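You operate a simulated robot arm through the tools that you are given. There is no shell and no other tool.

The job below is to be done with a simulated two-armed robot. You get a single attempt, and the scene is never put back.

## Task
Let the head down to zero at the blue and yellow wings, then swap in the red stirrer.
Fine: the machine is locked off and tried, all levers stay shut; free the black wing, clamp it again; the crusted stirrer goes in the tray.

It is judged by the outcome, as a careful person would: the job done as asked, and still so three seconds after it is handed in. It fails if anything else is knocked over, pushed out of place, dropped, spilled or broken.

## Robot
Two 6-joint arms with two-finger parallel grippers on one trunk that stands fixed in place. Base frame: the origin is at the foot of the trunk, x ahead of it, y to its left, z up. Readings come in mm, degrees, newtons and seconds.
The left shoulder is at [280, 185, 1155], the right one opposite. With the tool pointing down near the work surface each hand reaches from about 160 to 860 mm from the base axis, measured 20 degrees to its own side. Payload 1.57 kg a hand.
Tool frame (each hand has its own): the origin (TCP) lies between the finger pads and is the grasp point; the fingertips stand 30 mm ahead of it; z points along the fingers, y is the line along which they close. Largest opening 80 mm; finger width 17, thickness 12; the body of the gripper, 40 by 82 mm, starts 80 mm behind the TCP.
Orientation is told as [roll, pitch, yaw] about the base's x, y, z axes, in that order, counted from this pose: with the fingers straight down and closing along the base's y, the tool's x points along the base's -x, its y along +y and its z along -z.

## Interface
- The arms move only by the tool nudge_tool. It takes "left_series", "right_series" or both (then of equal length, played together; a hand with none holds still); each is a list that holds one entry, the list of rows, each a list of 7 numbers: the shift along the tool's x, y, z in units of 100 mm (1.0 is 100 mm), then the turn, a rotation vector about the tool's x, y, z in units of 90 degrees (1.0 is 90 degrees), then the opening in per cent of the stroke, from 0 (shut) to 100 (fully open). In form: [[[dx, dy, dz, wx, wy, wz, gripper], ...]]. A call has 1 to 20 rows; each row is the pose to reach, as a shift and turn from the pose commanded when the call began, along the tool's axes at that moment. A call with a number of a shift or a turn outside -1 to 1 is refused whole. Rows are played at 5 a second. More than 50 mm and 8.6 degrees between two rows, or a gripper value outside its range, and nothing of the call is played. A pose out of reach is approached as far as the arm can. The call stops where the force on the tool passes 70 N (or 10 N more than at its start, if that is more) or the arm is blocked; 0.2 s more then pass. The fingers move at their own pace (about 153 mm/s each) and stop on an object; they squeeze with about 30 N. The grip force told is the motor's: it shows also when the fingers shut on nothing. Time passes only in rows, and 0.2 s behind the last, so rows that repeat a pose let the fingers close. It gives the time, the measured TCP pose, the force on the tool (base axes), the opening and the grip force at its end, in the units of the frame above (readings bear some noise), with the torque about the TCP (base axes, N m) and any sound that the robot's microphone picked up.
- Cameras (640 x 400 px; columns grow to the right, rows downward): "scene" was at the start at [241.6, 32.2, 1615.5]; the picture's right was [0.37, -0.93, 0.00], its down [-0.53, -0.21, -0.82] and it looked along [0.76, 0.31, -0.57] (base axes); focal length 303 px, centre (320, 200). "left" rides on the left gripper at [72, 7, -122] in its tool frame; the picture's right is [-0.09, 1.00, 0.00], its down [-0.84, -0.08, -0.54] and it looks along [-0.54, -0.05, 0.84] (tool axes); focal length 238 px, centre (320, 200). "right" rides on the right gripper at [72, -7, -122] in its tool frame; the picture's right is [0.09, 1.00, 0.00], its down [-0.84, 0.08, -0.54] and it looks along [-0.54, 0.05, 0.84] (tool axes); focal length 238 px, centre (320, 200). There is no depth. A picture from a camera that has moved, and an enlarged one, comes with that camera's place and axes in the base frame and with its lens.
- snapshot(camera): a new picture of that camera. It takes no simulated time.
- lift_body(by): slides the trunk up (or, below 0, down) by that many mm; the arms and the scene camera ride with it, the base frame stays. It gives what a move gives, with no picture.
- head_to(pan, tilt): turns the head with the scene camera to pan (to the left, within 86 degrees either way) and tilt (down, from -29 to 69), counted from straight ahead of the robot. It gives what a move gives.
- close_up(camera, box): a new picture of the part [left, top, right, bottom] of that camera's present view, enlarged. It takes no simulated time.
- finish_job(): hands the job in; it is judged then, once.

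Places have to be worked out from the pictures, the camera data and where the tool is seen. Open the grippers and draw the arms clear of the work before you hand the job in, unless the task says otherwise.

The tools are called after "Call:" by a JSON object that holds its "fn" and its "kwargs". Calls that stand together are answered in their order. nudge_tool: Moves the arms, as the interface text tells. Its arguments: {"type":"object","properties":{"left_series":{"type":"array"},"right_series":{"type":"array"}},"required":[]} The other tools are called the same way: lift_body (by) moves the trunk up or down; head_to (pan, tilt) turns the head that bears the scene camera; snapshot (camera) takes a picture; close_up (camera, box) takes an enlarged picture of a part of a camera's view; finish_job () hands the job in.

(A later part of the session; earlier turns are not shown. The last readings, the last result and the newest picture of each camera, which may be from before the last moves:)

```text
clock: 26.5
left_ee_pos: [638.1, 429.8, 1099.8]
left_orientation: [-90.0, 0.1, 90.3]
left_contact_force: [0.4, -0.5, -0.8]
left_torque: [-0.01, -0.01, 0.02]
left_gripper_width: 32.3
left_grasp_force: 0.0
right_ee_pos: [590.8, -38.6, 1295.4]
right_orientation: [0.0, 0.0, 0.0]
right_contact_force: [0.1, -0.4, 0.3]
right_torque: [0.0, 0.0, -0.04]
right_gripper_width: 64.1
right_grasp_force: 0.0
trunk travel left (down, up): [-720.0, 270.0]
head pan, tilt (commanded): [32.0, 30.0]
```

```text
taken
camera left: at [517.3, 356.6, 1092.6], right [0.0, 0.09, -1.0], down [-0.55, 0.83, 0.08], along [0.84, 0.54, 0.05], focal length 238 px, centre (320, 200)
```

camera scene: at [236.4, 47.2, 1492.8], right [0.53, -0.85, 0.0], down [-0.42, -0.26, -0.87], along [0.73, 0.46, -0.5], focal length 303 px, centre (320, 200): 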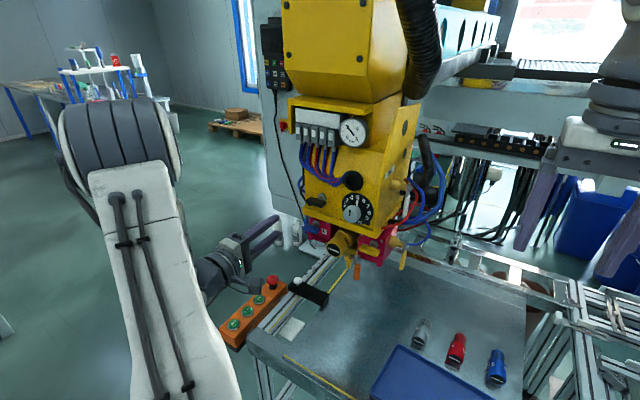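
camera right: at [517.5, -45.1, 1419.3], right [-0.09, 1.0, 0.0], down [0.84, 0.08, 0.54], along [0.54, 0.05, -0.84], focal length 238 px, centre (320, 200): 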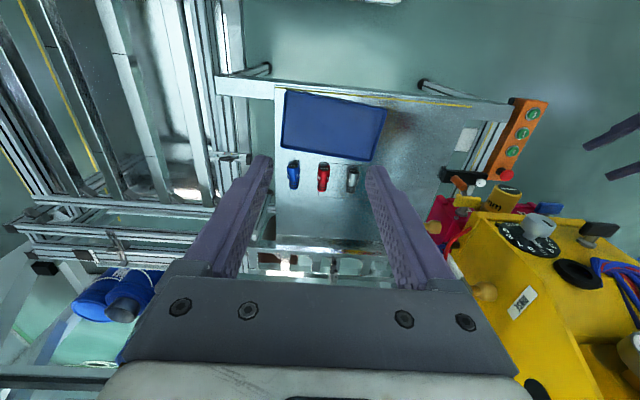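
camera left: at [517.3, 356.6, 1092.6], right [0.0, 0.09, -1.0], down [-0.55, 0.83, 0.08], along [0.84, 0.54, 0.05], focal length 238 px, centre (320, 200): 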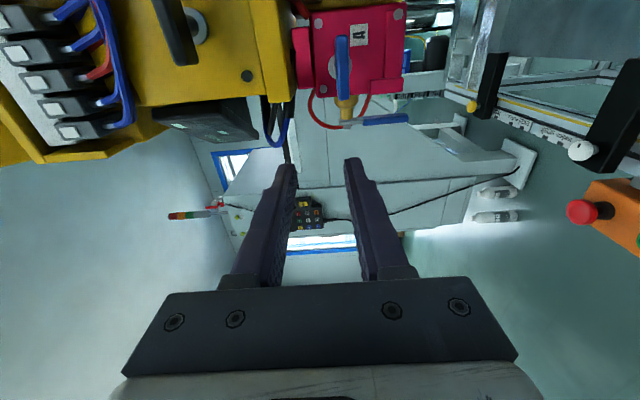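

The roll worked: the hand is at (638, 430, 1100), pointing forward with fingers closing vertically. I zoom on the blue wing from this camera to refine its place.

Call:
{"fn": "close_up", "kwargs": {"camera": "left", "box": [270, 0, 430, 130]}}

Call:
{"fn": "close_up", "kwargs": {"camera": "left", "box": [120, 0, 280, 100]}}

Call:
{"fn": "close_up", "kwargs": {"camera": "scene", "box": [220, 180, 380, 280]}}

```text
3.08 times, centred on (350, 65) of left
camera zoom: at [517.3, 356.6, 1092.6], right [0.0, 0.09, -1.0], down [-0.55, 0.83, 0.08], along [0.84, 0.54, 0.05], focal length 733 px, centre (228, 615)
```

zoom: 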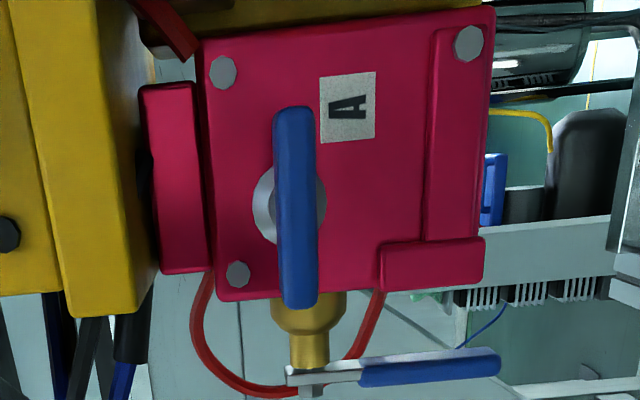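

```text
4.00 times, centred on (200, 50) of left
camera zoom: at [517.3, 356.6, 1092.6], right [0.0, 0.09, -1.0], down [-0.55, 0.83, 0.08], along [0.84, 0.54, 0.05], focal length 953 px, centre (800, 800)
```

zoom: 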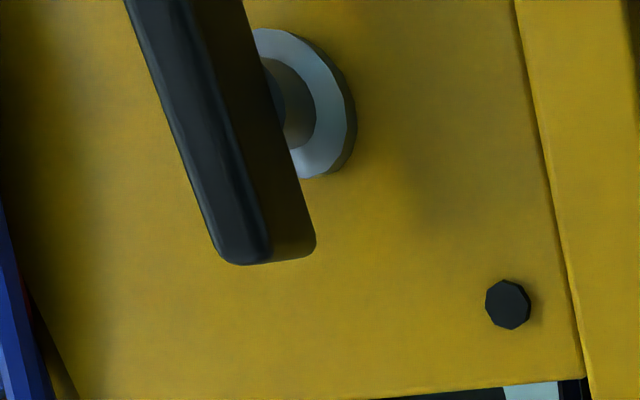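

```text
4.00 times, centred on (300, 230) of scene
camera zoom: at [236.4, 47.2, 1492.8], right [0.53, -0.85, 0.0], down [-0.42, -0.26, -0.87], along [0.73, 0.46, -0.5], focal length 1213 px, centre (400, 80)
```

zoom: 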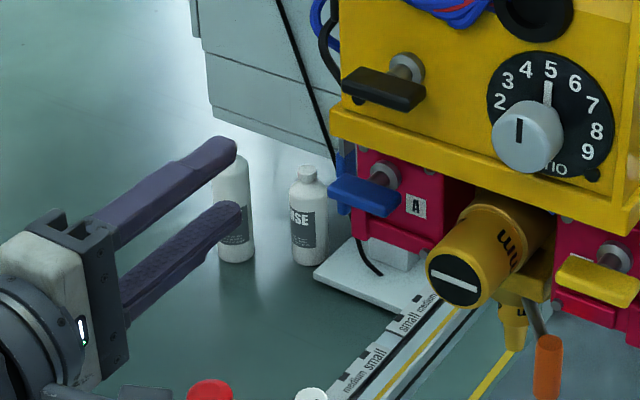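

The blue wing refines to about y 372, z 1078, a bar 41 mm long and 10 mm high with its front at x≈712. I bring the open fingers level with it at x≈668 first and check the alignment.

Call:
{"fn": "nudge_tool", "kwargs": {"left_series": [[[0.15, 0.06, 0.08, 0, 0, 0, 40], [0.3, 0.12, 0.16, 0, 0, 0, 40], [0.45, 0.18, 0.24, 0, 0, 0, 40], [0.575, 0.22, 0.3, 0, 0, 0, 40], [0.575, 0.22, 0.3, 0, 0, 0, 40]]]}}

Call:
{"fn": "snapshot", "kwargs": {"camera": "left"}}

Call:
{"fn": "close_up", "kwargs": {"camera": "scene", "box": [220, 180, 380, 280]}}

```text
clock: 27.7
left_ee_pos: [669.1, 371.7, 1077.2]
left_orientation: [-90.0, 0.0, 90.1]
left_contact_force: [0.0, 0.6, -0.3]
left_torque: [0.0, -0.01, 0.03]
left_gripper_width: 31.9
left_grasp_force: 0.0
right_ee_pos: [591.1, -38.7, 1296.5]
right_orientation: [-0.1, 0.0, 0.0]
right_contact_force: [0.0, 0.2, -0.2]
right_torque: [0.01, -0.03, 0.02]
right_gripper_width: 64.0
right_grasp_force: 0.1
trunk travel left (down, up): [-720.0, 270.0]
head pan, tilt (commanded): [32.0, 30.0]
```

```text
taken
camera left: at [547.5, 298.7, 1070.5], right [0.0, 0.09, -1.0], down [-0.55, 0.83, 0.08], along [0.84, 0.54, 0.05], focal length 238 px, centre (320, 200)
```

left: 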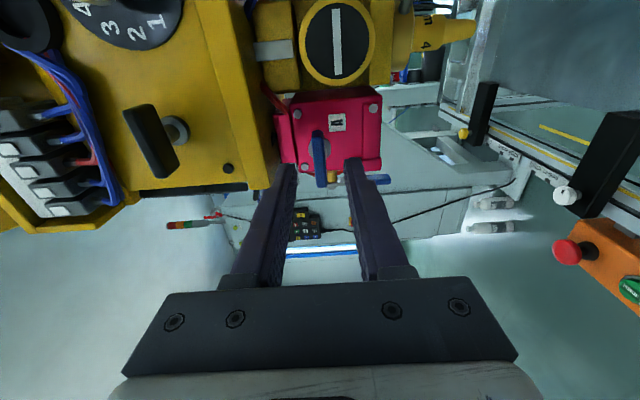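

```text
4.00 times, centred on (300, 230) of scene
camera zoom: at [236.5, 47.2, 1492.8], right [0.53, -0.85, 0.0], down [-0.42, -0.26, -0.87], along [0.73, 0.46, -0.5], focal length 1213 px, centre (400, 80)
```

zoom: 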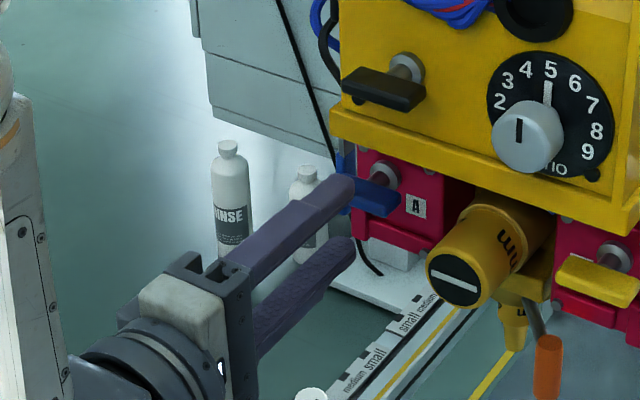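

The blue bar sits midway between the fingers. I advance 34 mm so the pads straddle it, then close.

Call:
{"fn": "nudge_tool", "kwargs": {"left_series": [[[0, 0, 0.1, 0, 0, 0, 40], [0, 0, 0.2, 0, 0, 0, 40], [0, 0, 0.3, 0, 0, 0, 40], [0, 0, 0.34, 0, 0, 0, 40], [0, 0, 0.34, 0, 0, 0, 40]]]}}

Call:
{"fn": "snapshot", "kwargs": {"camera": "left"}}

Call:
{"fn": "close_up", "kwargs": {"camera": "scene", "box": [240, 190, 368, 270]}}

```text
clock: 28.9
left_ee_pos: [703.0, 372.8, 1078.1]
left_orientation: [-90.0, -0.1, 90.2]
left_contact_force: [-0.1, 0.6, 0.1]
left_torque: [-0.01, -0.01, -0.01]
left_gripper_width: 32.1
left_grasp_force: 0.1
right_ee_pos: [591.0, -37.6, 1297.0]
right_orientation: [-0.1, 0.0, 0.0]
right_contact_force: [0.6, 0.6, -0.3]
right_torque: [0.02, 0.03, 0.0]
right_gripper_width: 64.0
right_grasp_force: 0.0
trunk travel left (down, up): [-720.0, 270.0]
head pan, tilt (commanded): [32.0, 30.0]
```

```text
taken
camera left: at [581.7, 299.3, 1070.7], right [0.0, 0.09, -1.0], down [-0.55, 0.83, 0.08], along [0.84, 0.54, 0.05], focal length 238 px, centre (320, 200)
```

left: 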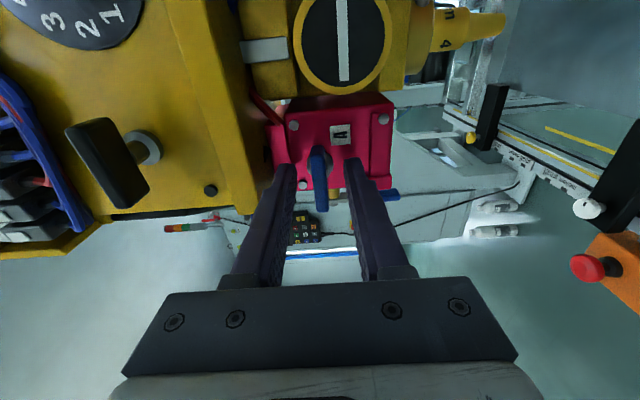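

```text
5.00 times, centred on (304, 230) of scene
camera zoom: at [236.4, 47.2, 1492.8], right [0.53, -0.85, 0.0], down [-0.42, -0.26, -0.87], along [0.73, 0.46, -0.5], focal length 1517 px, centre (400, 50)
```

zoom: 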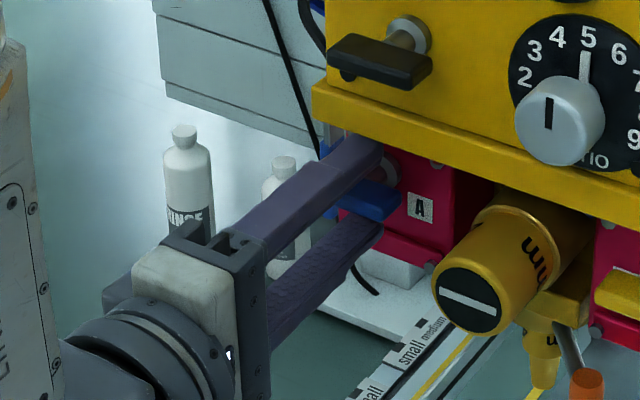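

The fingers straddle the blue wing without contact. I close on it.

Call:
{"fn": "nudge_tool", "kwargs": {"left_series": [[[0, 0, 0, 0, 0, 0, 0], [0, 0, 0, 0, 0, 0, 0], [0, 0, 0, 0, 0, 0, 0], [0, 0, 0, 0, 0, 0, 0]]]}}

Call:
{"fn": "snapshot", "kwargs": {"camera": "left"}}

```text
clock: 29.9
left_ee_pos: [702.2, 371.9, 1077.6]
left_orientation: [-90.0, -0.1, 90.2]
left_contact_force: [-0.1, -0.4, 1.7]
left_torque: [0.01, 0.03, -0.04]
left_gripper_width: 13.8
left_grasp_force: 30.3
right_ee_pos: [591.1, -37.6, 1298.0]
right_orientation: [0.1, 0.0, -0.1]
right_contact_force: [0.1, 0.7, -0.4]
right_torque: [-0.03, -0.03, -0.02]
right_gripper_width: 63.7
right_grasp_force: 0.0
trunk travel left (down, up): [-720.0, 270.0]
head pan, tilt (commanded): [32.0, 30.0]
```

```text
taken
camera left: at [581.5, 299.3, 1070.8], right [0.0, 0.09, -1.0], down [-0.55, 0.83, 0.08], along [0.84, 0.54, 0.05], focal length 238 px, centre (320, 200)
```

left: 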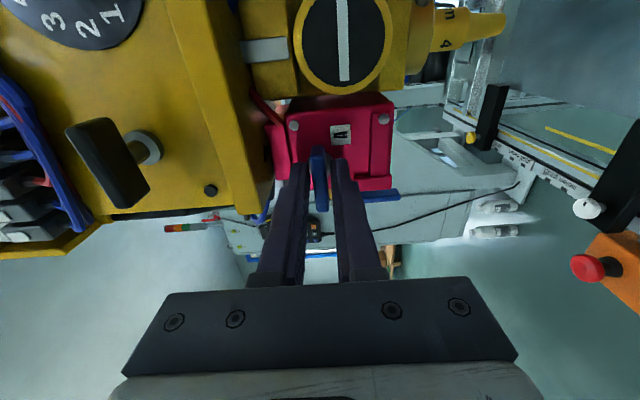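

It is gripped (13.8 mm wide, 30 N) with almost no side force. I turn it anticlockwise (negative about the tool axis) by about 30° as a first test and watch torque and gauge.

Call:
{"fn": "nudge_tool", "kwargs": {"left_series": [[[0, 0, 0, 0, 0, -0.06, 0], [0, 0, 0, 0, 0, -0.12, 0], [0, 0, 0, 0, 0, -0.18, 0], [0, 0, 0, 0, 0, -0.24, 0], [0, 0, 0, 0, 0, -0.3, 0], [0, 0, 0, 0, 0, -0.34, 0]]]}}

Call:
{"fn": "snapshot", "kwargs": {"camera": "left"}}

Call:
{"fn": "close_up", "kwargs": {"camera": "scene", "box": [320, 100, 400, 150]}}

Call:
{"fn": "close_up", "kwargs": {"camera": "scene", "box": [240, 190, 368, 270]}}

```text
clock: 31.3
left_ee_pos: [702.3, 372.9, 1078.2]
left_orientation: [-90.1, 30.7, 90.2]
left_contact_force: [4.1, 0.5, 6.8]
left_torque: [0.01, 0.16, 0.53]
left_gripper_width: 13.5
left_grasp_force: 30.6
right_ee_pos: [591.1, -38.0, 1298.3]
right_orientation: [0.0, 0.0, 0.0]
right_contact_force: [-1.0, 0.1, -0.1]
right_torque: [-0.01, 0.01, -0.01]
right_gripper_width: 64.0
right_grasp_force: 0.2
trunk travel left (down, up): [-720.0, 270.0]
head pan, tilt (commanded): [32.0, 30.0]
```

```text
taken
camera left: at [581.4, 306.2, 1108.8], right [0.0, -0.43, -0.9], down [-0.54, 0.76, -0.36], along [0.84, 0.49, -0.23], focal length 238 px, centre (320, 200)
```

left: 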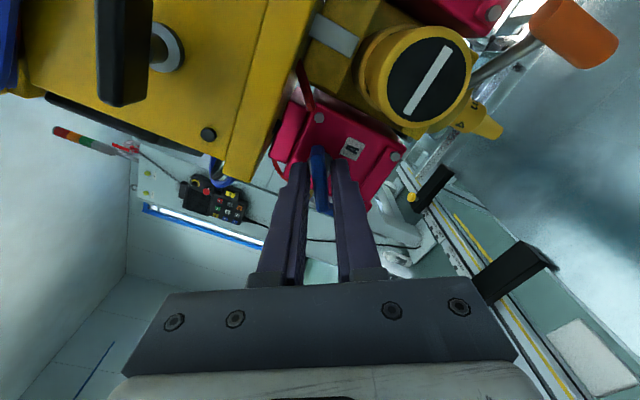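

```text
8.00 times, centred on (360, 125) of scene
camera zoom: at [236.4, 47.2, 1492.9], right [0.53, -0.85, 0.0], down [-0.42, -0.26, -0.87], along [0.73, 0.46, -0.5], focal length 2427 px, centre (0, 800)
```

zoom: 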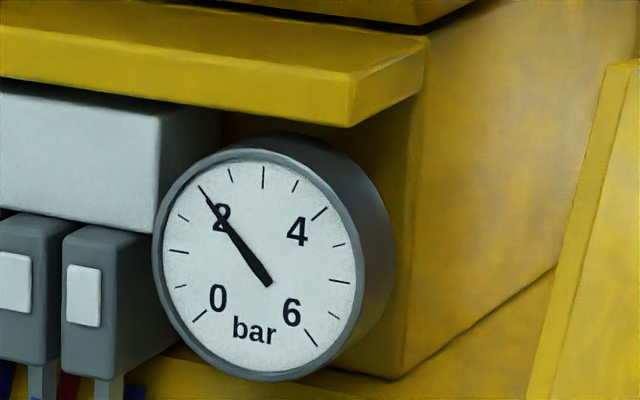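

```text
5.00 times, centred on (304, 230) of scene
camera zoom: at [236.4, 47.2, 1492.9], right [0.53, -0.85, 0.0], down [-0.42, -0.26, -0.87], along [0.73, 0.46, -0.5], focal length 1517 px, centre (400, 50)
```

zoom: 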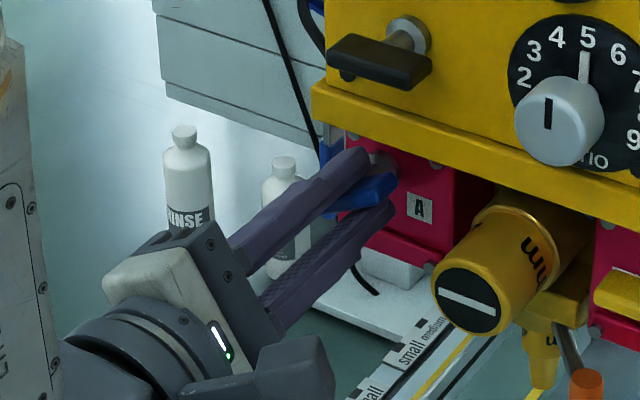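

The wing turns along with the hand and meets little resistance. The gauge is still at 2 bar, so I keep turning to about 90° in total.

Call:
{"fn": "nudge_tool", "kwargs": {"left_series": [[[0, 0, 0, 0, 0, -0.07, 0], [0, 0, 0, 0, 0, -0.14, 0], [0, 0, 0, 0, 0, -0.21, 0], [0, 0, 0, 0, 0, -0.28, 0], [0, 0, 0, 0, 0, -0.35, 0], [0, 0, 0, 0, 0, -0.42, 0], [0, 0, 0, 0, 0, -0.49, 0], [0, 0, 0, 0, 0, -0.56, 0], [0, 0, 0, 0, 0, -0.63, 0], [0, 0, 0, 0, 0, -0.66, 0]]]}}

Call:
{"fn": "snapshot", "kwargs": {"camera": "left"}}

Call:
{"fn": "close_up", "kwargs": {"camera": "scene", "box": [320, 100, 400, 150]}}

Call:
{"fn": "close_up", "kwargs": {"camera": "scene", "box": [240, 190, 368, 270]}}

```text
clock: 33.5
left_ee_pos: [702.8, 373.3, 1078.3]
left_orientation: [161.5, 89.8, -18.1]
left_contact_force: [11.4, 9.9, 15.7]
left_torque: [0.03, -0.21, 0.25]
left_gripper_width: 13.5
left_grasp_force: 30.6
right_ee_pos: [590.7, -38.3, 1297.9]
right_orientation: [0.1, 0.1, 0.0]
right_contact_force: [0.7, 0.4, -0.5]
right_torque: [-0.01, 0.0, 0.02]
right_gripper_width: 63.8
right_grasp_force: 0.0
trunk travel left (down, up): [-720.0, 270.0]
head pan, tilt (commanded): [32.0, 30.0]
```

```text
taken
camera left: at [580.8, 365.4, 1149.8], right [0.01, -1.0, -0.09], down [-0.54, 0.07, -0.84], along [0.84, 0.05, -0.54], focal length 238 px, centre (320, 200)
```

left: 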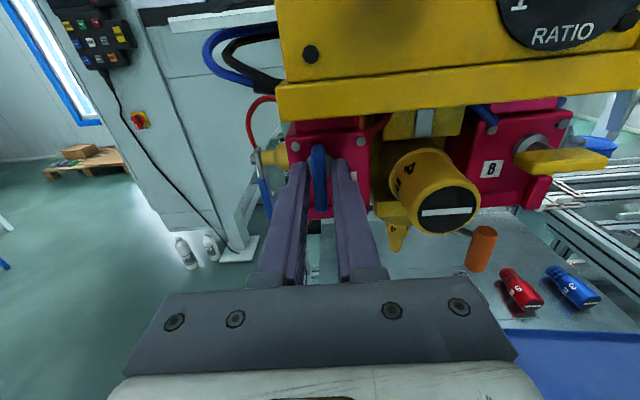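

```text
8.00 times, centred on (360, 125) of scene
camera zoom: at [236.3, 47.5, 1492.9], right [0.53, -0.85, 0.0], down [-0.42, -0.27, -0.87], along [0.73, 0.46, -0.5], focal length 2427 px, centre (0, 800)
```

zoom: 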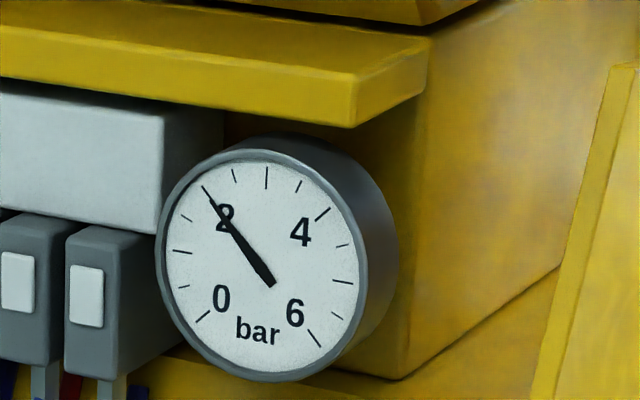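

```text
5.00 times, centred on (304, 230) of scene
camera zoom: at [236.3, 47.5, 1492.9], right [0.53, -0.85, 0.0], down [-0.42, -0.27, -0.87], along [0.73, 0.46, -0.5], focal length 1517 px, centre (400, 50)
```

zoom: 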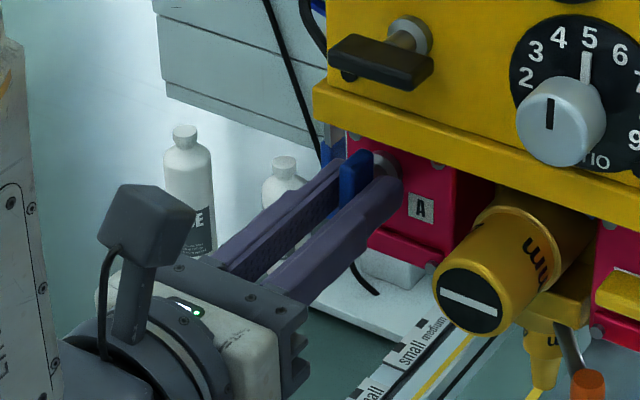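

The blue wing is now upright, a quarter turn open, and the gauge still reads about 2. The side force grew (≈10 N in +y, 16 N in +z), so the screw axis lies slightly left of my grip centre. I open the fingers to relax that before going on.

Call:
{"fn": "nudge_tool", "kwargs": {"left_series": [[[0, 0, 0, 0, 0, 0, 40], [0, 0, 0, 0, 0, 0, 40], [0, 0, 0, 0, 0, 0, 40]]]}}

Call:
{"fn": "close_up", "kwargs": {"camera": "left", "box": [240, 100, 400, 240]}}

Call:
{"fn": "close_up", "kwargs": {"camera": "scene", "box": [240, 190, 368, 270]}}

Call:
{"fn": "close_up", "kwargs": {"camera": "scene", "box": [320, 100, 400, 150]}}

```text
clock: 34.3
left_ee_pos: [702.7, 373.0, 1077.2]
left_orientation: [70.8, 89.9, -109.0]
left_contact_force: [0.1, -0.5, 0.3]
left_torque: [0.02, 0.0, 0.01]
left_gripper_width: 32.0
left_grasp_force: 0.1
right_ee_pos: [590.4, -39.1, 1296.9]
right_orientation: [0.0, 0.0, 0.0]
right_contact_force: [0.6, -0.2, -0.2]
right_torque: [0.02, 0.01, 0.01]
right_gripper_width: 63.7
right_grasp_force: 0.1
trunk travel left (down, up): [-720.0, 270.0]
head pan, tilt (commanded): [32.0, 30.0]
```

```text
2.86 times, centred on (320, 170) of left
camera zoom: at [580.9, 364.5, 1149.0], right [0.0, -1.0, -0.09], down [-0.54, 0.07, -0.84], along [0.84, 0.05, -0.54], focal length 681 px, centre (320, 286)
```

zoom: 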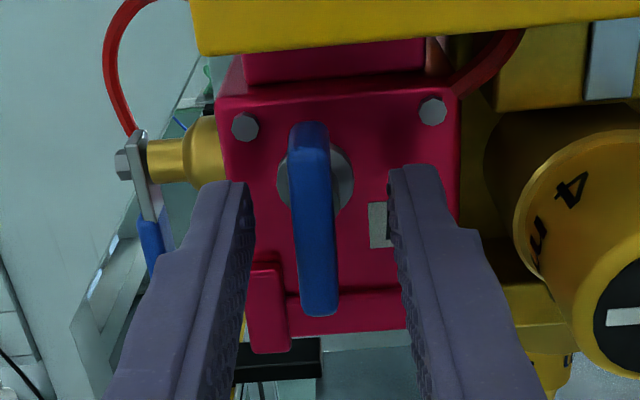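

```text
5.00 times, centred on (304, 230) of scene
camera zoom: at [236.4, 47.3, 1492.8], right [0.53, -0.85, 0.0], down [-0.42, -0.26, -0.87], along [0.73, 0.46, -0.5], focal length 1517 px, centre (400, 50)
```

zoom: 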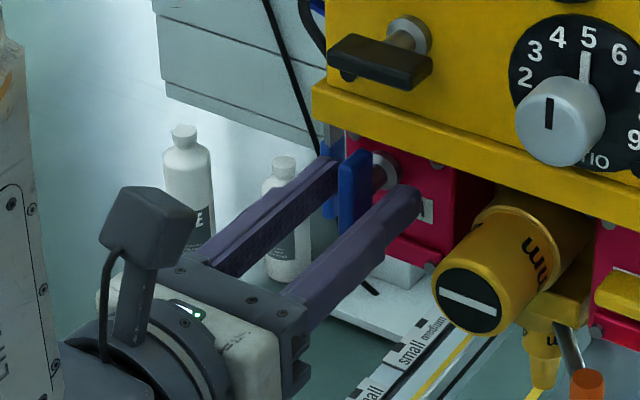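

```text
8.00 times, centred on (360, 125) of scene
camera zoom: at [236.4, 47.3, 1492.8], right [0.53, -0.85, 0.0], down [-0.42, -0.26, -0.87], along [0.73, 0.46, -0.5], focal length 2427 px, centre (0, 800)
```

zoom: 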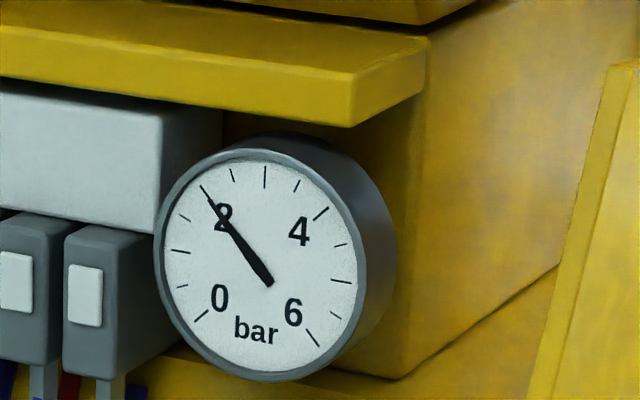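

The upright blue bar is nearly centred between the open fingers. I shift 1 mm left, re-grip and turn another quarter turn to see whether the gauge reacts.

Call:
{"fn": "nudge_tool", "kwargs": {"left_series": [[[0.003, -0.01, 0, 0, 0, 0, 40], [0.003, -0.01, 0, 0, 0, 0, 0], [0.003, -0.01, 0, 0, 0, 0, 0], [0.003, -0.01, 0, 0, 0, 0, 0], [0.003, -0.01, 0, 0, 0, 0, 0], [0.003, -0.01, 0, 0, 0, -0.08, 0], [0.003, -0.01, 0, 0, 0, -0.16, 0], [0.003, -0.01, 0, 0, 0, -0.24, 0], [0.003, -0.01, 0, 0, 0, -0.32, 0], [0.003, -0.01, 0, 0, 0, -0.4, 0], [0.003, -0.01, 0, 0, 0, -0.48, 0]]]}}

Call:
{"fn": "snapshot", "kwargs": {"camera": "left"}}

Call:
{"fn": "close_up", "kwargs": {"camera": "scene", "box": [320, 100, 400, 150]}}

Call:
{"fn": "close_up", "kwargs": {"camera": "scene", "box": [240, 190, 368, 270]}}

```text
clock: 36.7
left_ee_pos: [703.1, 373.0, 1077.7]
left_orientation: [90.1, 47.1, -89.9]
left_contact_force: [1.5, -0.6, 0.0]
left_torque: [2.58, 0.53, -0.89]
left_gripper_width: 26.8
left_grasp_force: 37.5
right_ee_pos: [590.5, -39.8, 1297.7]
right_orientation: [-0.1, 0.0, 0.0]
right_contact_force: [0.3, 0.4, -0.9]
right_torque: [0.02, 0.01, -0.01]
right_gripper_width: 63.9
right_grasp_force: 0.0
trunk travel left (down, up): [-720.0, 270.0]
head pan, tilt (commanded): [32.0, 30.0]
```

```text
taken
camera left: at [581.2, 416.4, 1134.9], right [0.0, -0.79, 0.61], down [-0.54, -0.51, -0.67], along [0.84, -0.33, -0.43], focal length 238 px, centre (320, 200)
```

left: 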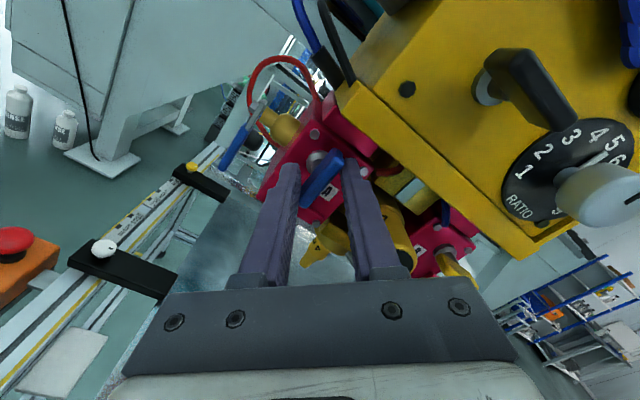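

```text
8.00 times, centred on (360, 125) of scene
camera zoom: at [236.5, 47.1, 1492.8], right [0.53, -0.85, 0.0], down [-0.42, -0.26, -0.87], along [0.73, 0.46, -0.5], focal length 2427 px, centre (0, 800)
```

zoom: 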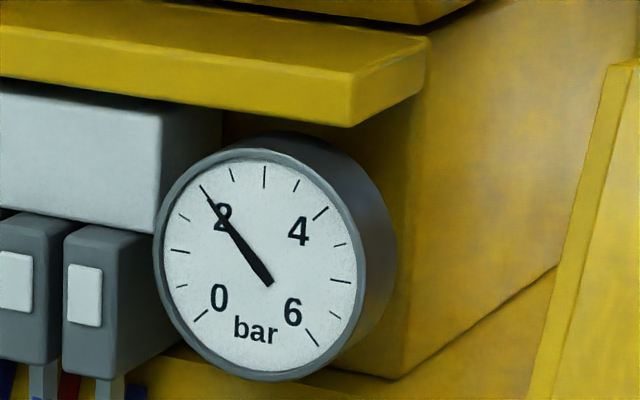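

```text
5.00 times, centred on (304, 230) of scene
camera zoom: at [236.5, 47.1, 1492.8], right [0.53, -0.85, 0.0], down [-0.42, -0.26, -0.87], along [0.73, 0.46, -0.5], focal length 1517 px, centre (400, 50)
```

zoom: 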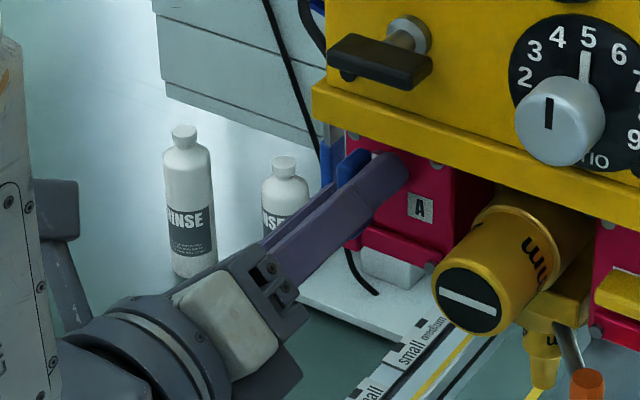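

The torque rose to 2.6 N·m and the fingers were pried apart. So the wing has a stop at about a quarter turn, and it was already fully open. I turn the hand straight back to the upright position and open it.

Call:
{"fn": "nudge_tool", "kwargs": {"left_series": [[[0, 0, 0, 0, 0, 0.08, 20], [0, 0, 0, 0, 0, 0.16, 30], [0, 0, 0, 0, 0, 0.24, 40], [0, 0, 0, 0, 0, 0.32, 40], [0, 0, 0, 0, 0, 0.4, 40], [0, 0, 0, 0, 0, 0.48, 40], [0, 0, 0, 0, 0, 0.48, 40]]]}}

Call:
{"fn": "close_up", "kwargs": {"camera": "left", "box": [240, 100, 400, 240]}}

Call:
{"fn": "close_up", "kwargs": {"camera": "scene", "box": [240, 190, 368, 270]}}

```text
clock: 38.3
left_ee_pos: [702.0, 373.3, 1077.3]
left_orientation: [-113.8, 89.9, 66.5]
left_contact_force: [-0.4, -0.6, -0.1]
left_torque: [0.03, 0.0, -0.01]
left_gripper_width: 32.1
left_grasp_force: 0.1
right_ee_pos: [590.3, -39.4, 1296.5]
right_orientation: [0.0, 0.0, 0.0]
right_contact_force: [0.0, -0.3, 0.9]
right_torque: [0.0, 0.02, -0.03]
right_gripper_width: 64.1
right_grasp_force: 0.1
trunk travel left (down, up): [-720.0, 270.0]
head pan, tilt (commanded): [32.0, 30.0]
```

```text
2.86 times, centred on (320, 170) of left
camera zoom: at [581.2, 365.5, 1149.6], right [0.0, -1.0, -0.09], down [-0.54, 0.08, -0.84], along [0.84, 0.05, -0.54], focal length 681 px, centre (320, 286)
```

zoom: 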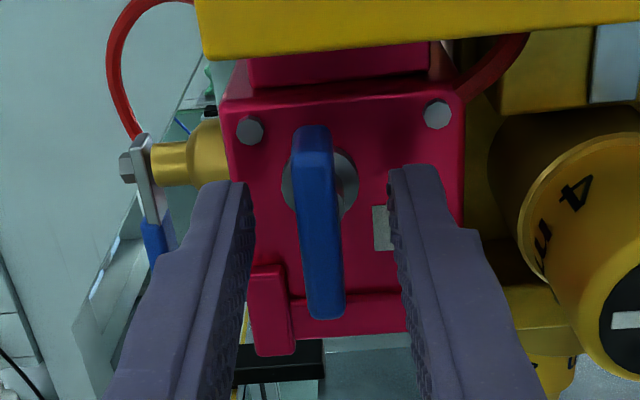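

```text
5.00 times, centred on (304, 230) of scene
camera zoom: at [236.4, 47.3, 1492.8], right [0.53, -0.85, 0.0], down [-0.42, -0.26, -0.87], along [0.73, 0.46, -0.5], focal length 1517 px, centre (400, 50)
```

zoom: 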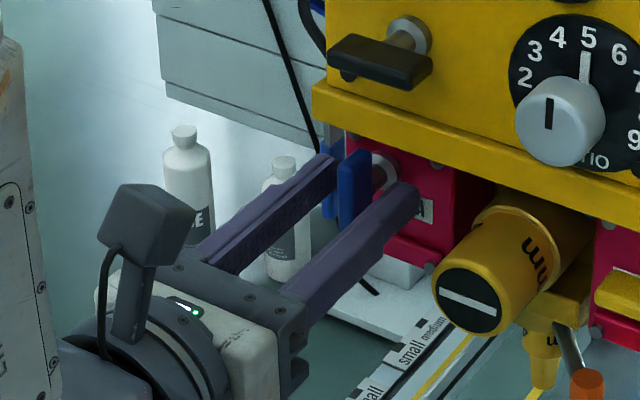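

The blue wing rests at its open stop, just past upright. I back the left hand straight off and away to the left, and meanwhile swing the right hand from pointing down to pointing forward, on its way to the yellow wing.

Call:
{"fn": "nudge_tool", "kwargs": {"left_series": [[[0, 0, -0.1, 0, 0, 0, 40], [0, 0, -0.2, 0, 0, 0, 40], [0, 0, -0.3, 0, 0, 0, 40], [0, -0.1, -0.4, 0, 0, 0, 40], [0, -0.2, -0.48, 0, 0, 0, 40], [0, -0.3, -0.53, 0, 0, 0, 40], [0, -0.4, -0.58, 0, 0, 0, 40], [0, -0.5, -0.6, 0, 0, 0, 40], [0, -0.6, -0.62, 0, 0, 0, 40], [0, -0.65, -0.62, 0, 0, 0, 40], [0, -0.65, -0.62, 0, 0, 0, 40], [0, -0.65, -0.62, 0, 0, 0, 40], [0, -0.65, -0.62, 0, 0, 0, 40]]], "right_series": [[[-0.01, 0.07, 0.06, 0, -0.08, 0, 40], [-0.02, 0.14, 0.12, 0, -0.16, 0, 40], [-0.03, 0.21, 0.18, 0, -0.24, 0, 40], [-0.04, 0.28, 0.24, 0, -0.32, 0, 40], [-0.05, 0.35, 0.3, 0, -0.4, 0, 40], [-0.06, 0.42, 0.36, 0, -0.48, 0, 40], [-0.07, 0.49, 0.42, 0, -0.56, 0, 40], [-0.08, 0.56, 0.48, 0, -0.64, 0, 40], [-0.09, 0.63, 0.54, 0, -0.72, 0, 40], [-0.1, 0.7, 0.6, 0, -0.8, 0, 40], [-0.1, 0.77, 0.66, 0, -0.88, 0, 40], [-0.1, 0.84, 0.72, 0, -0.95, 0, 40], [-0.1, 0.9, 0.8, 0, -1.0, 0, 40]]]}}

Call:
{"fn": "snapshot", "kwargs": {"camera": "scene"}}

Call:
{"fn": "snapshot", "kwargs": {"camera": "right"}}

```text
clock: 41.1
left_ee_pos: [640.5, 438.7, 1076.5]
left_orientation: [128.6, 90.0, -51.3]
left_contact_force: [0.0, 0.2, -0.3]
left_torque: [0.0, -0.02, -0.05]
left_gripper_width: 32.0
left_grasp_force: 0.1
right_ee_pos: [600.4, 51.9, 1216.3]
right_orientation: [164.1, -89.9, -164.0]
right_contact_force: [0.3, 0.4, -0.1]
right_torque: [-0.03, -0.01, 0.0]
right_gripper_width: 31.8
right_grasp_force: 0.0
trunk travel left (down, up): [-720.0, 270.0]
head pan, tilt (commanded): [32.0, 30.0]
```

```text
taken
camera scene: at [236.3, 47.2, 1492.9], right [0.53, -0.85, 0.0], down [-0.42, -0.26, -0.87], along [0.73, 0.46, -0.5], focal length 303 px, centre (320, 200)
```

scene: 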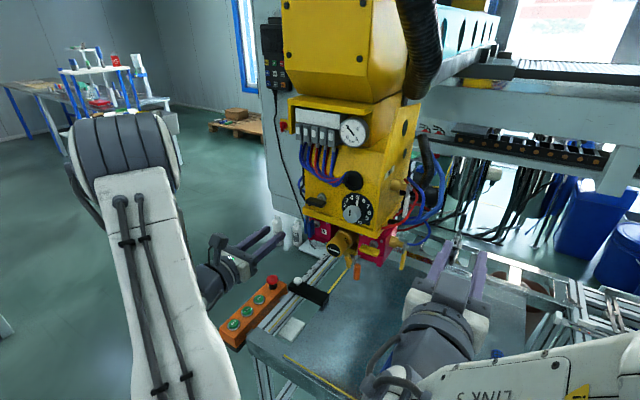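

```text
taken
camera right: at [477.4, 45.1, 1145.4], right [0.0, 1.0, -0.09], down [-0.54, 0.08, 0.84], along [0.84, 0.05, 0.54], focal length 238 px, centre (320, 200)
```

right: 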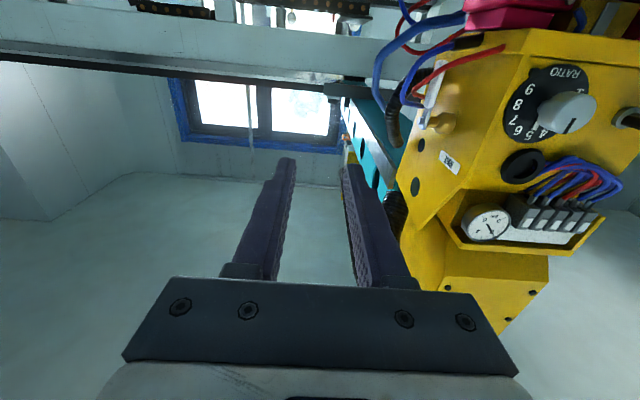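

The right hand reached (600, 52, 1216) pointing forward with no trouble. I roll it +90°, so its fingers close vertically, while moving left and down toward the yellow wing.

Call:
{"fn": "nudge_tool", "kwargs": {"right_series": [[[0.08, 0.08, 0.02, 0, 0, 0.09, 40], [0.16, 0.16, 0.04, 0, 0, 0.18, 40], [0.24, 0.24, 0.06, 0, 0, 0.27, 40], [0.32, 0.32, 0.08, 0, 0, 0.36, 40], [0.4, 0.4, 0.1, 0, 0, 0.45, 40], [0.48, 0.48, 0.12, 0, 0, 0.54, 40], [0.56, 0.56, 0.14, 0, 0, 0.63, 40], [0.64, 0.64, 0.16, 0, 0, 0.72, 40], [0.72, 0.72, 0.18, 0, 0, 0.81, 40], [0.8, 0.8, 0.2, 0, 0, 0.9, 40], [0.86, 0.88, 0.22, 0, 0, 0.96, 40], [0.9, 0.95, 0.25, 0, 0, 1.0, 40]]]}}

Call:
{"fn": "snapshot", "kwargs": {"camera": "scene"}}

Call:
{"fn": "snapshot", "kwargs": {"camera": "right"}}

```text
clock: 43.6
left_ee_pos: [637.6, 434.7, 1080.9]
left_orientation: [-130.6, 89.7, 49.7]
left_contact_force: [-1.5, -0.4, 0.2]
left_torque: [-0.01, 0.07, 0.1]
left_gripper_width: 31.7
left_grasp_force: 0.2
right_ee_pos: [726.0, 250.9, 1405.2]
right_orientation: [86.7, -3.6, -95.3]
right_contact_force: [-21.7, -42.8, -6.4]
right_torque: [0.63, -1.09, 0.45]
right_gripper_width: 22.7
right_grasp_force: 0.1
right hand out of reach, approached as far as the arm can: row 3, 4, 5, 6, 7, 8, 9, 10, 11, 12
trunk travel left (down, up): [-720.0, 270.0]
head pan, tilt (commanded): [32.0, 30.0]
stopped in row 12 (right hand): the force on the tool passed its limit at 110 N (the readings are from after the stop); the commanded pose is now the measured one
```

```text
taken
camera scene: at [233.8, 42.0, 1493.3], right [0.53, -0.85, 0.0], down [-0.42, -0.26, -0.87], along [0.74, 0.46, -0.5], focal length 303 px, centre (320, 200)
```

scene: 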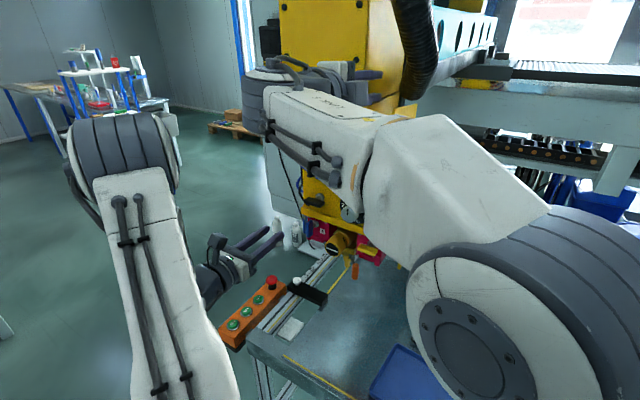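

```text
taken
camera right: at [608.7, 333.0, 1400.6], right [0.07, 0.15, 0.99], down [-0.61, -0.78, 0.16], along [0.79, -0.61, 0.04], focal length 238 px, centre (320, 200)
```

right: 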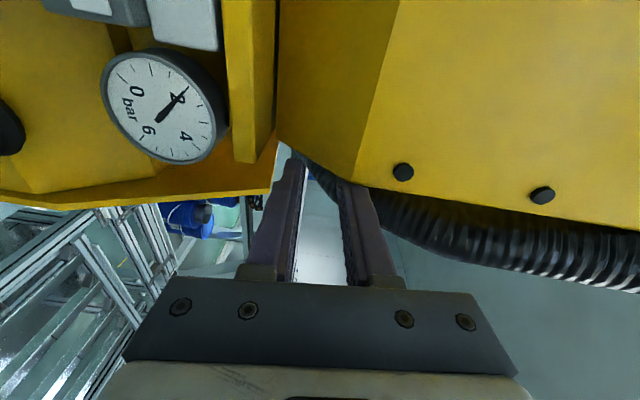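

The right arm flipped its posture when the roll ran into a joint limit. It ended at (726, 251, 1405), pressing against the upper housing, and stopped itself. I back it straight out along its own axis in small steps.

Call:
{"fn": "nudge_tool", "kwargs": {"right_series": [[[0, 0, -0.05, 0, 0, 0, 28], [0, 0, -0.1, 0, 0, 0, 28], [0, 0, -0.15, 0, 0, 0, 28], [0, 0, -0.2, 0, 0, 0, 28], [0, 0, -0.25, 0, 0, 0, 28]]]}}

Call:
{"fn": "snapshot", "kwargs": {"camera": "right"}}

Call:
{"fn": "snapshot", "kwargs": {"camera": "scene"}}

Call:
{"fn": "snapshot", "kwargs": {"camera": "left"}}

```text
clock: 44.8
left_ee_pos: [641.3, 434.5, 1078.5]
left_orientation: [-73.0, 89.9, 107.2]
left_contact_force: [-0.1, 0.4, -0.1]
left_torque: [0.02, 0.0, 0.04]
left_gripper_width: 31.9
left_grasp_force: 0.0
right_ee_pos: [708.3, 252.9, 1404.7]
right_orientation: [86.3, -4.1, -95.9]
right_contact_force: [16.0, -48.4, -4.1]
right_torque: [0.51, 0.32, -0.79]
right_gripper_width: 16.7
right_grasp_force: 0.0
right hand out of reach, approached as far as the arm can: row 4, 5
trunk travel left (down, up): [-720.0, 270.0]
head pan, tilt (commanded): [32.0, 30.0]
```

```text
taken
camera right: at [593.3, 336.4, 1400.6], right [0.08, 0.16, 0.98], down [-0.62, -0.77, 0.17], along [0.78, -0.62, 0.03], focal length 238 px, centre (320, 200)
```

right: 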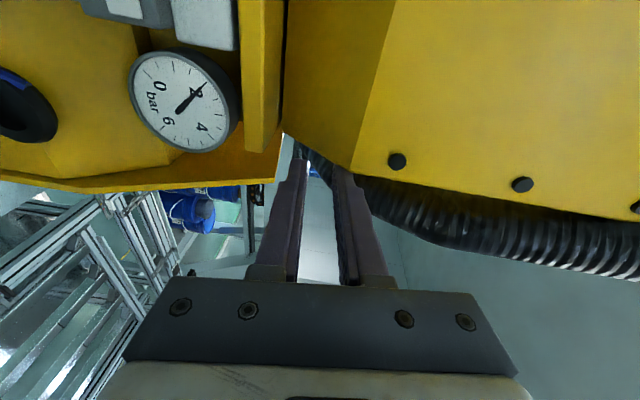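

```text
taken
camera scene: at [237.9, 42.9, 1492.6], right [0.53, -0.85, 0.0], down [-0.43, -0.26, -0.87], along [0.73, 0.46, -0.5], focal length 303 px, centre (320, 200)
```

scene: 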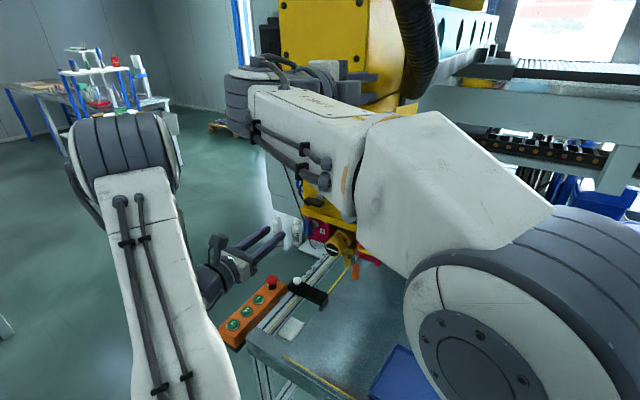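

```text
taken
camera left: at [520.3, 426.8, 1149.8], right [0.0, -1.0, -0.09], down [-0.54, 0.08, -0.84], along [0.84, 0.05, -0.54], focal length 238 px, centre (320, 200)
```

left: 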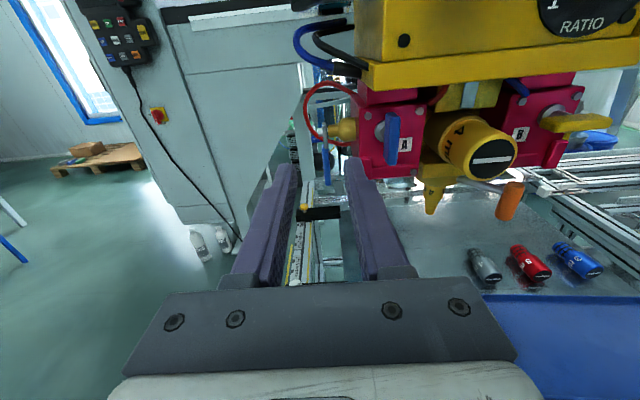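

The push is now mainly along y, about 48 N: the fingers are beside the column and lean left against it. I move the right hand 40 mm to its right (-y) to free it.

Call:
{"fn": "nudge_tool", "kwargs": {"right_series": [[[-0.05, 0, 0, 0, 0, 0, 28], [-0.1, 0, 0, 0, 0, 0, 28], [-0.16, 0, 0, 0, 0, 0, 28], [-0.22, 0, 0, 0, 0, 0, 28], [-0.3, 0, 0, 0, 0, 0, 28], [-0.4, 0, 0, 0, 0, 0, 28]]]}}

Call:
{"fn": "snapshot", "kwargs": {"camera": "right"}}

Call:
{"fn": "snapshot", "kwargs": {"camera": "scene"}}

```text
clock: 46.2
left_ee_pos: [639.9, 437.9, 1078.3]
left_orientation: [115.5, 89.8, -64.3]
left_contact_force: [-0.1, 0.1, -0.5]
left_torque: [0.0, 0.0, -0.05]
left_gripper_width: 32.2
left_grasp_force: 0.1
right_ee_pos: [704.3, 235.8, 1425.5]
right_orientation: [86.6, -4.1, -94.1]
right_contact_force: [-0.1, -0.2, 0.7]
right_torque: [0.0, 0.0, 0.0]
right_gripper_width: 22.2
right_grasp_force: 0.1
right hand out of reach, approached as far as the arm can: row 2, 3, 4, 5, 6
trunk travel left (down, up): [-720.0, 270.0]
head pan, tilt (commanded): [32.0, 30.0]
```

```text
taken
camera right: at [586.9, 316.8, 1421.1], right [0.07, 0.16, 0.98], down [-0.59, -0.79, 0.17], along [0.8, -0.6, 0.04], focal length 238 px, centre (320, 200)
```

right: 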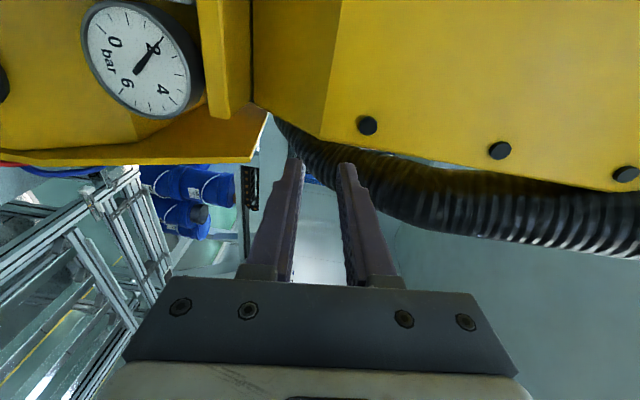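

```text
taken
camera scene: at [236.4, 46.9, 1492.9], right [0.53, -0.85, 0.0], down [-0.42, -0.27, -0.87], along [0.73, 0.46, -0.5], focal length 303 px, centre (320, 200)
```

scene: 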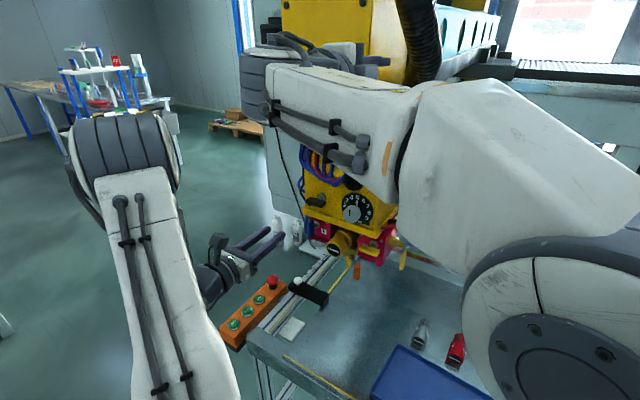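

The contact is gone and the machine looks unmoved. I retrace the right arm by unrolling it while moving away to the right and back, in a short chunk so I can watch it.

Call:
{"fn": "nudge_tool", "kwargs": {"right_series": [[[-0.07, -0.02, -0.04, 0, 0, -0.08, 28], [-0.14, -0.04, -0.08, 0, 0, -0.16, 28], [-0.21, -0.06, -0.12, 0, 0, -0.24, 28], [-0.28, -0.08, -0.16, 0, 0, -0.32, 28], [-0.35, -0.1, -0.2, 0, 0, -0.4, 28], [-0.42, -0.12, -0.24, 0, 0, -0.48, 28]]]}}

Call:
{"fn": "snapshot", "kwargs": {"camera": "right"}}

Call:
{"fn": "snapshot", "kwargs": {"camera": "scene"}}

```text
clock: 47.6
left_ee_pos: [642.0, 437.7, 1077.5]
left_orientation: [124.8, 90.1, -54.9]
left_contact_force: [0.5, 0.2, -0.3]
left_torque: [-0.01, -0.01, -0.01]
left_gripper_width: 32.2
left_grasp_force: 0.1
right_ee_pos: [678.0, 195.6, 1419.1]
right_orientation: [85.1, -47.2, -90.7]
right_contact_force: [0.1, -0.3, 0.3]
right_torque: [0.02, 0.02, 0.01]
right_gripper_width: 22.5
right_grasp_force: 0.1
trunk travel left (down, up): [-720.0, 270.0]
head pan, tilt (commanded): [32.0, 30.0]
```

```text
taken
camera right: at [554.8, 249.1, 1368.0], right [0.1, 0.79, 0.61], down [-0.54, -0.47, 0.7], along [0.84, -0.39, 0.38], focal length 238 px, centre (320, 200)
```

right: 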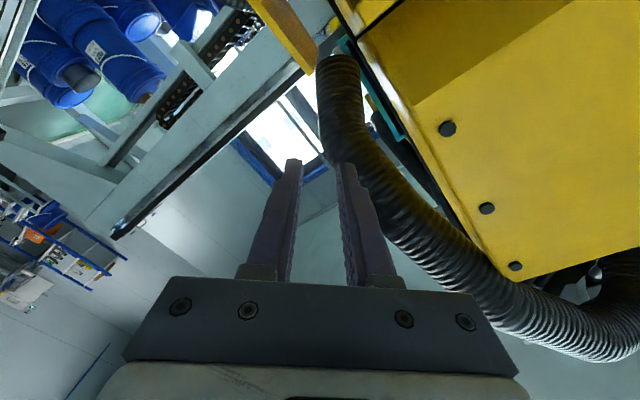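

```text
taken
camera scene: at [236.4, 46.8, 1492.8], right [0.53, -0.85, 0.0], down [-0.42, -0.27, -0.87], along [0.73, 0.46, -0.5], focal length 303 px, centre (320, 200)
```

scene: 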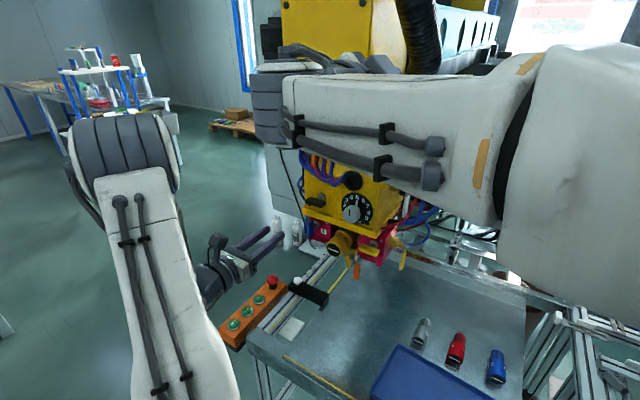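

It is following normally again, now at (678, 196, 1419) and clear of the machine. I finish unrolling to the plain forward pose while moving further right, back and down.

Call:
{"fn": "nudge_tool", "kwargs": {"right_series": [[[-0.005, -0.121, -0.0575, -0.0074, -0.0022, -0.0594, 28], [-0.01, -0.242, -0.115, -0.0148, -0.0044, -0.1188, 28], [-0.015, -0.363, -0.1725, -0.0222, -0.0065, -0.1782, 28], [-0.02, -0.485, -0.23, -0.0297, -0.0087, -0.2377, 28], [-0.025, -0.606, -0.2875, -0.0371, -0.0109, -0.2971, 28], [-0.03, -0.727, -0.345, -0.0445, -0.0131, -0.3565, 28], [-0.035, -0.848, -0.4025, -0.0519, -0.0152, -0.4159, 28], [-0.04, -0.969, -0.46, -0.0593, -0.0174, -0.4753, 28]]]}}

Call:
{"fn": "snapshot", "kwargs": {"camera": "scene"}}

```text
clock: 49.4
left_ee_pos: [639.5, 439.5, 1077.7]
left_orientation: [123.2, 89.9, -56.6]
left_contact_force: [-0.2, -0.8, 0.4]
left_torque: [0.01, 0.01, 0.01]
left_gripper_width: 32.1
left_grasp_force: 0.1
right_ee_pos: [622.1, 125.9, 1357.5]
right_orientation: [-87.3, -90.0, 87.3]
right_contact_force: [-0.3, -0.4, 0.7]
right_torque: [0.0, 0.01, -0.01]
right_gripper_width: 22.4
right_grasp_force: 0.0
trunk travel left (down, up): [-720.0, 270.0]
head pan, tilt (commanded): [32.0, 30.0]
```

```text
taken
camera scene: at [236.5, 46.8, 1492.8], right [0.53, -0.85, 0.0], down [-0.42, -0.27, -0.87], along [0.73, 0.46, -0.5], focal length 303 px, centre (320, 200)
```

scene: 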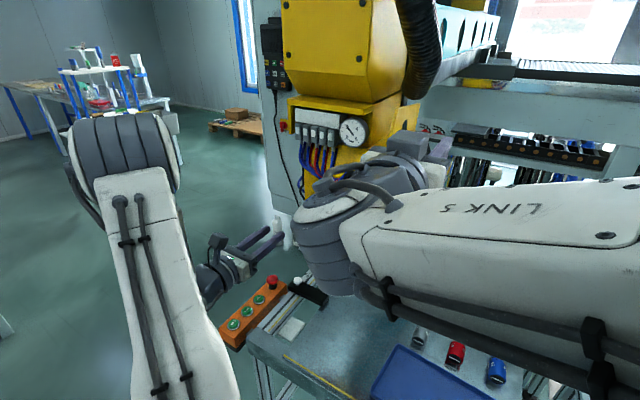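

The right hand is back to a plain forward pose at (622, 126, 1357). I roll it the negative way this time, which worked on the left arm, in short chunks while lowering.

Call:
{"fn": "nudge_tool", "kwargs": {"right_series": [[[0.08, 0, -0.02, 0, 0, -0.08, 28], [0.16, 0, -0.04, 0, 0, -0.16, 28], [0.24, 0, -0.06, 0, 0, -0.24, 28], [0.32, 0, -0.08, 0, 0, -0.32, 28], [0.4, 0, -0.1, 0, 0, -0.4, 28], [0.48, 0, -0.1, 0, 0, -0.48, 28]]]}}

Call:
{"fn": "snapshot", "kwargs": {"camera": "scene"}}

```text
clock: 50.8
left_ee_pos: [641.0, 438.1, 1077.6]
left_orientation: [128.1, 89.9, -51.7]
left_contact_force: [-0.5, 0.5, 0.2]
left_torque: [0.03, 0.01, -0.02]
left_gripper_width: 32.2
left_grasp_force: 0.0
right_ee_pos: [612.9, 126.0, 1309.7]
right_orientation: [-90.0, -46.8, 89.8]
right_contact_force: [0.1, 0.3, 0.1]
right_torque: [-0.03, 0.04, 0.04]
right_gripper_width: 22.3
right_grasp_force: 0.1
trunk travel left (down, up): [-720.0, 270.0]
head pan, tilt (commanded): [32.0, 30.0]
```

```text
taken
camera scene: at [236.4, 46.7, 1492.8], right [0.53, -0.85, 0.0], down [-0.42, -0.26, -0.87], along [0.73, 0.46, -0.5], focal length 303 px, centre (320, 200)
```

scene: 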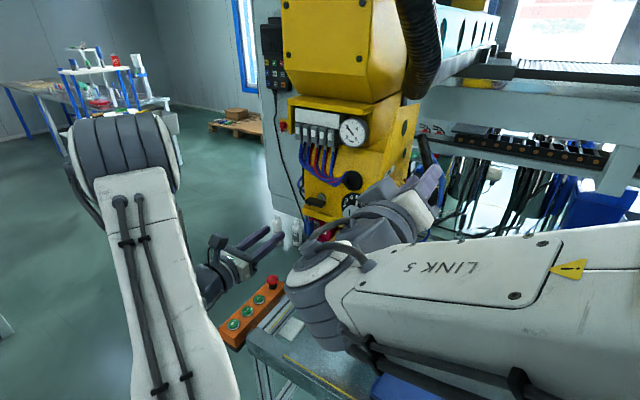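

Tracking is exact. I complete the -90° roll, lowering another 50 mm.

Call:
{"fn": "nudge_tool", "kwargs": {"right_series": [[[0.06, 0.057, 0, 0, 0, -0.087, 40], [0.12, 0.114, 0, 0, 0, -0.173, 40], [0.18, 0.171, 0, 0, 0, -0.26, 40], [0.24, 0.228, 0, 0, 0, -0.347, 40], [0.3, 0.285, 0, 0, 0, -0.433, 40], [0.365, 0.342, 0, 0, 0, -0.52, 40]]]}}

Call:
{"fn": "snapshot", "kwargs": {"camera": "scene"}}

Call:
{"fn": "snapshot", "kwargs": {"camera": "right"}}

```text
clock: 52.2
left_ee_pos: [641.2, 438.1, 1077.7]
left_orientation: [127.4, 89.9, -52.5]
left_contact_force: [0.9, 0.2, -0.4]
left_torque: [-0.01, -0.03, -0.01]
left_gripper_width: 31.9
left_grasp_force: 0.1
right_ee_pos: [612.2, 126.6, 1259.6]
right_orientation: [-90.0, 0.1, 89.9]
right_contact_force: [0.1, 0.3, 0.1]
right_torque: [0.04, 0.03, -0.02]
right_gripper_width: 32.0
right_grasp_force: 0.1
trunk travel left (down, up): [-720.0, 270.0]
head pan, tilt (commanded): [32.0, 30.0]
```

```text
taken
camera scene: at [236.4, 46.7, 1492.8], right [0.53, -0.85, 0.0], down [-0.42, -0.26, -0.87], along [0.73, 0.46, -0.5], focal length 303 px, centre (320, 200)
```

scene: 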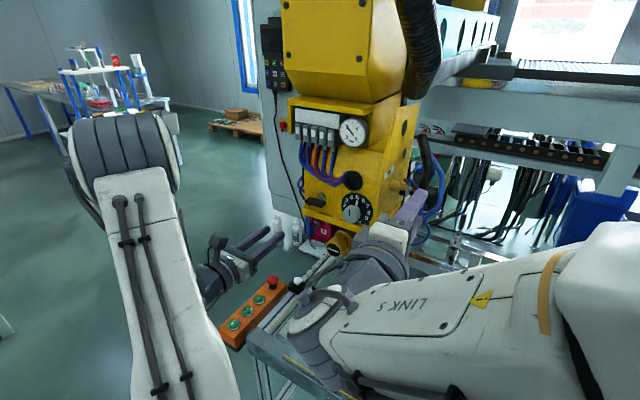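

```text
taken
camera right: at [488.9, 54.0, 1266.8], right [0.0, -0.09, -1.0], down [-0.54, 0.84, -0.08], along [0.84, 0.54, -0.05], focal length 238 px, centre (320, 200)
```

right: 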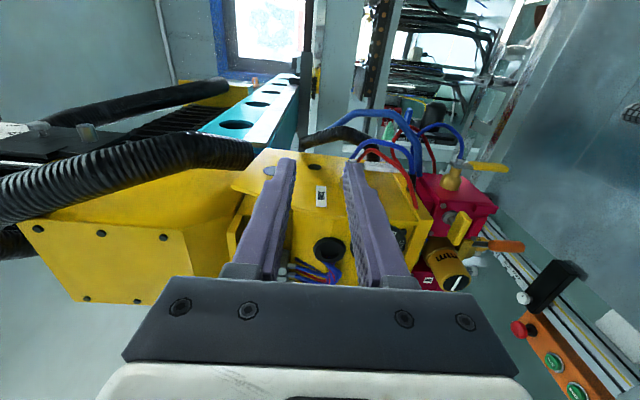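

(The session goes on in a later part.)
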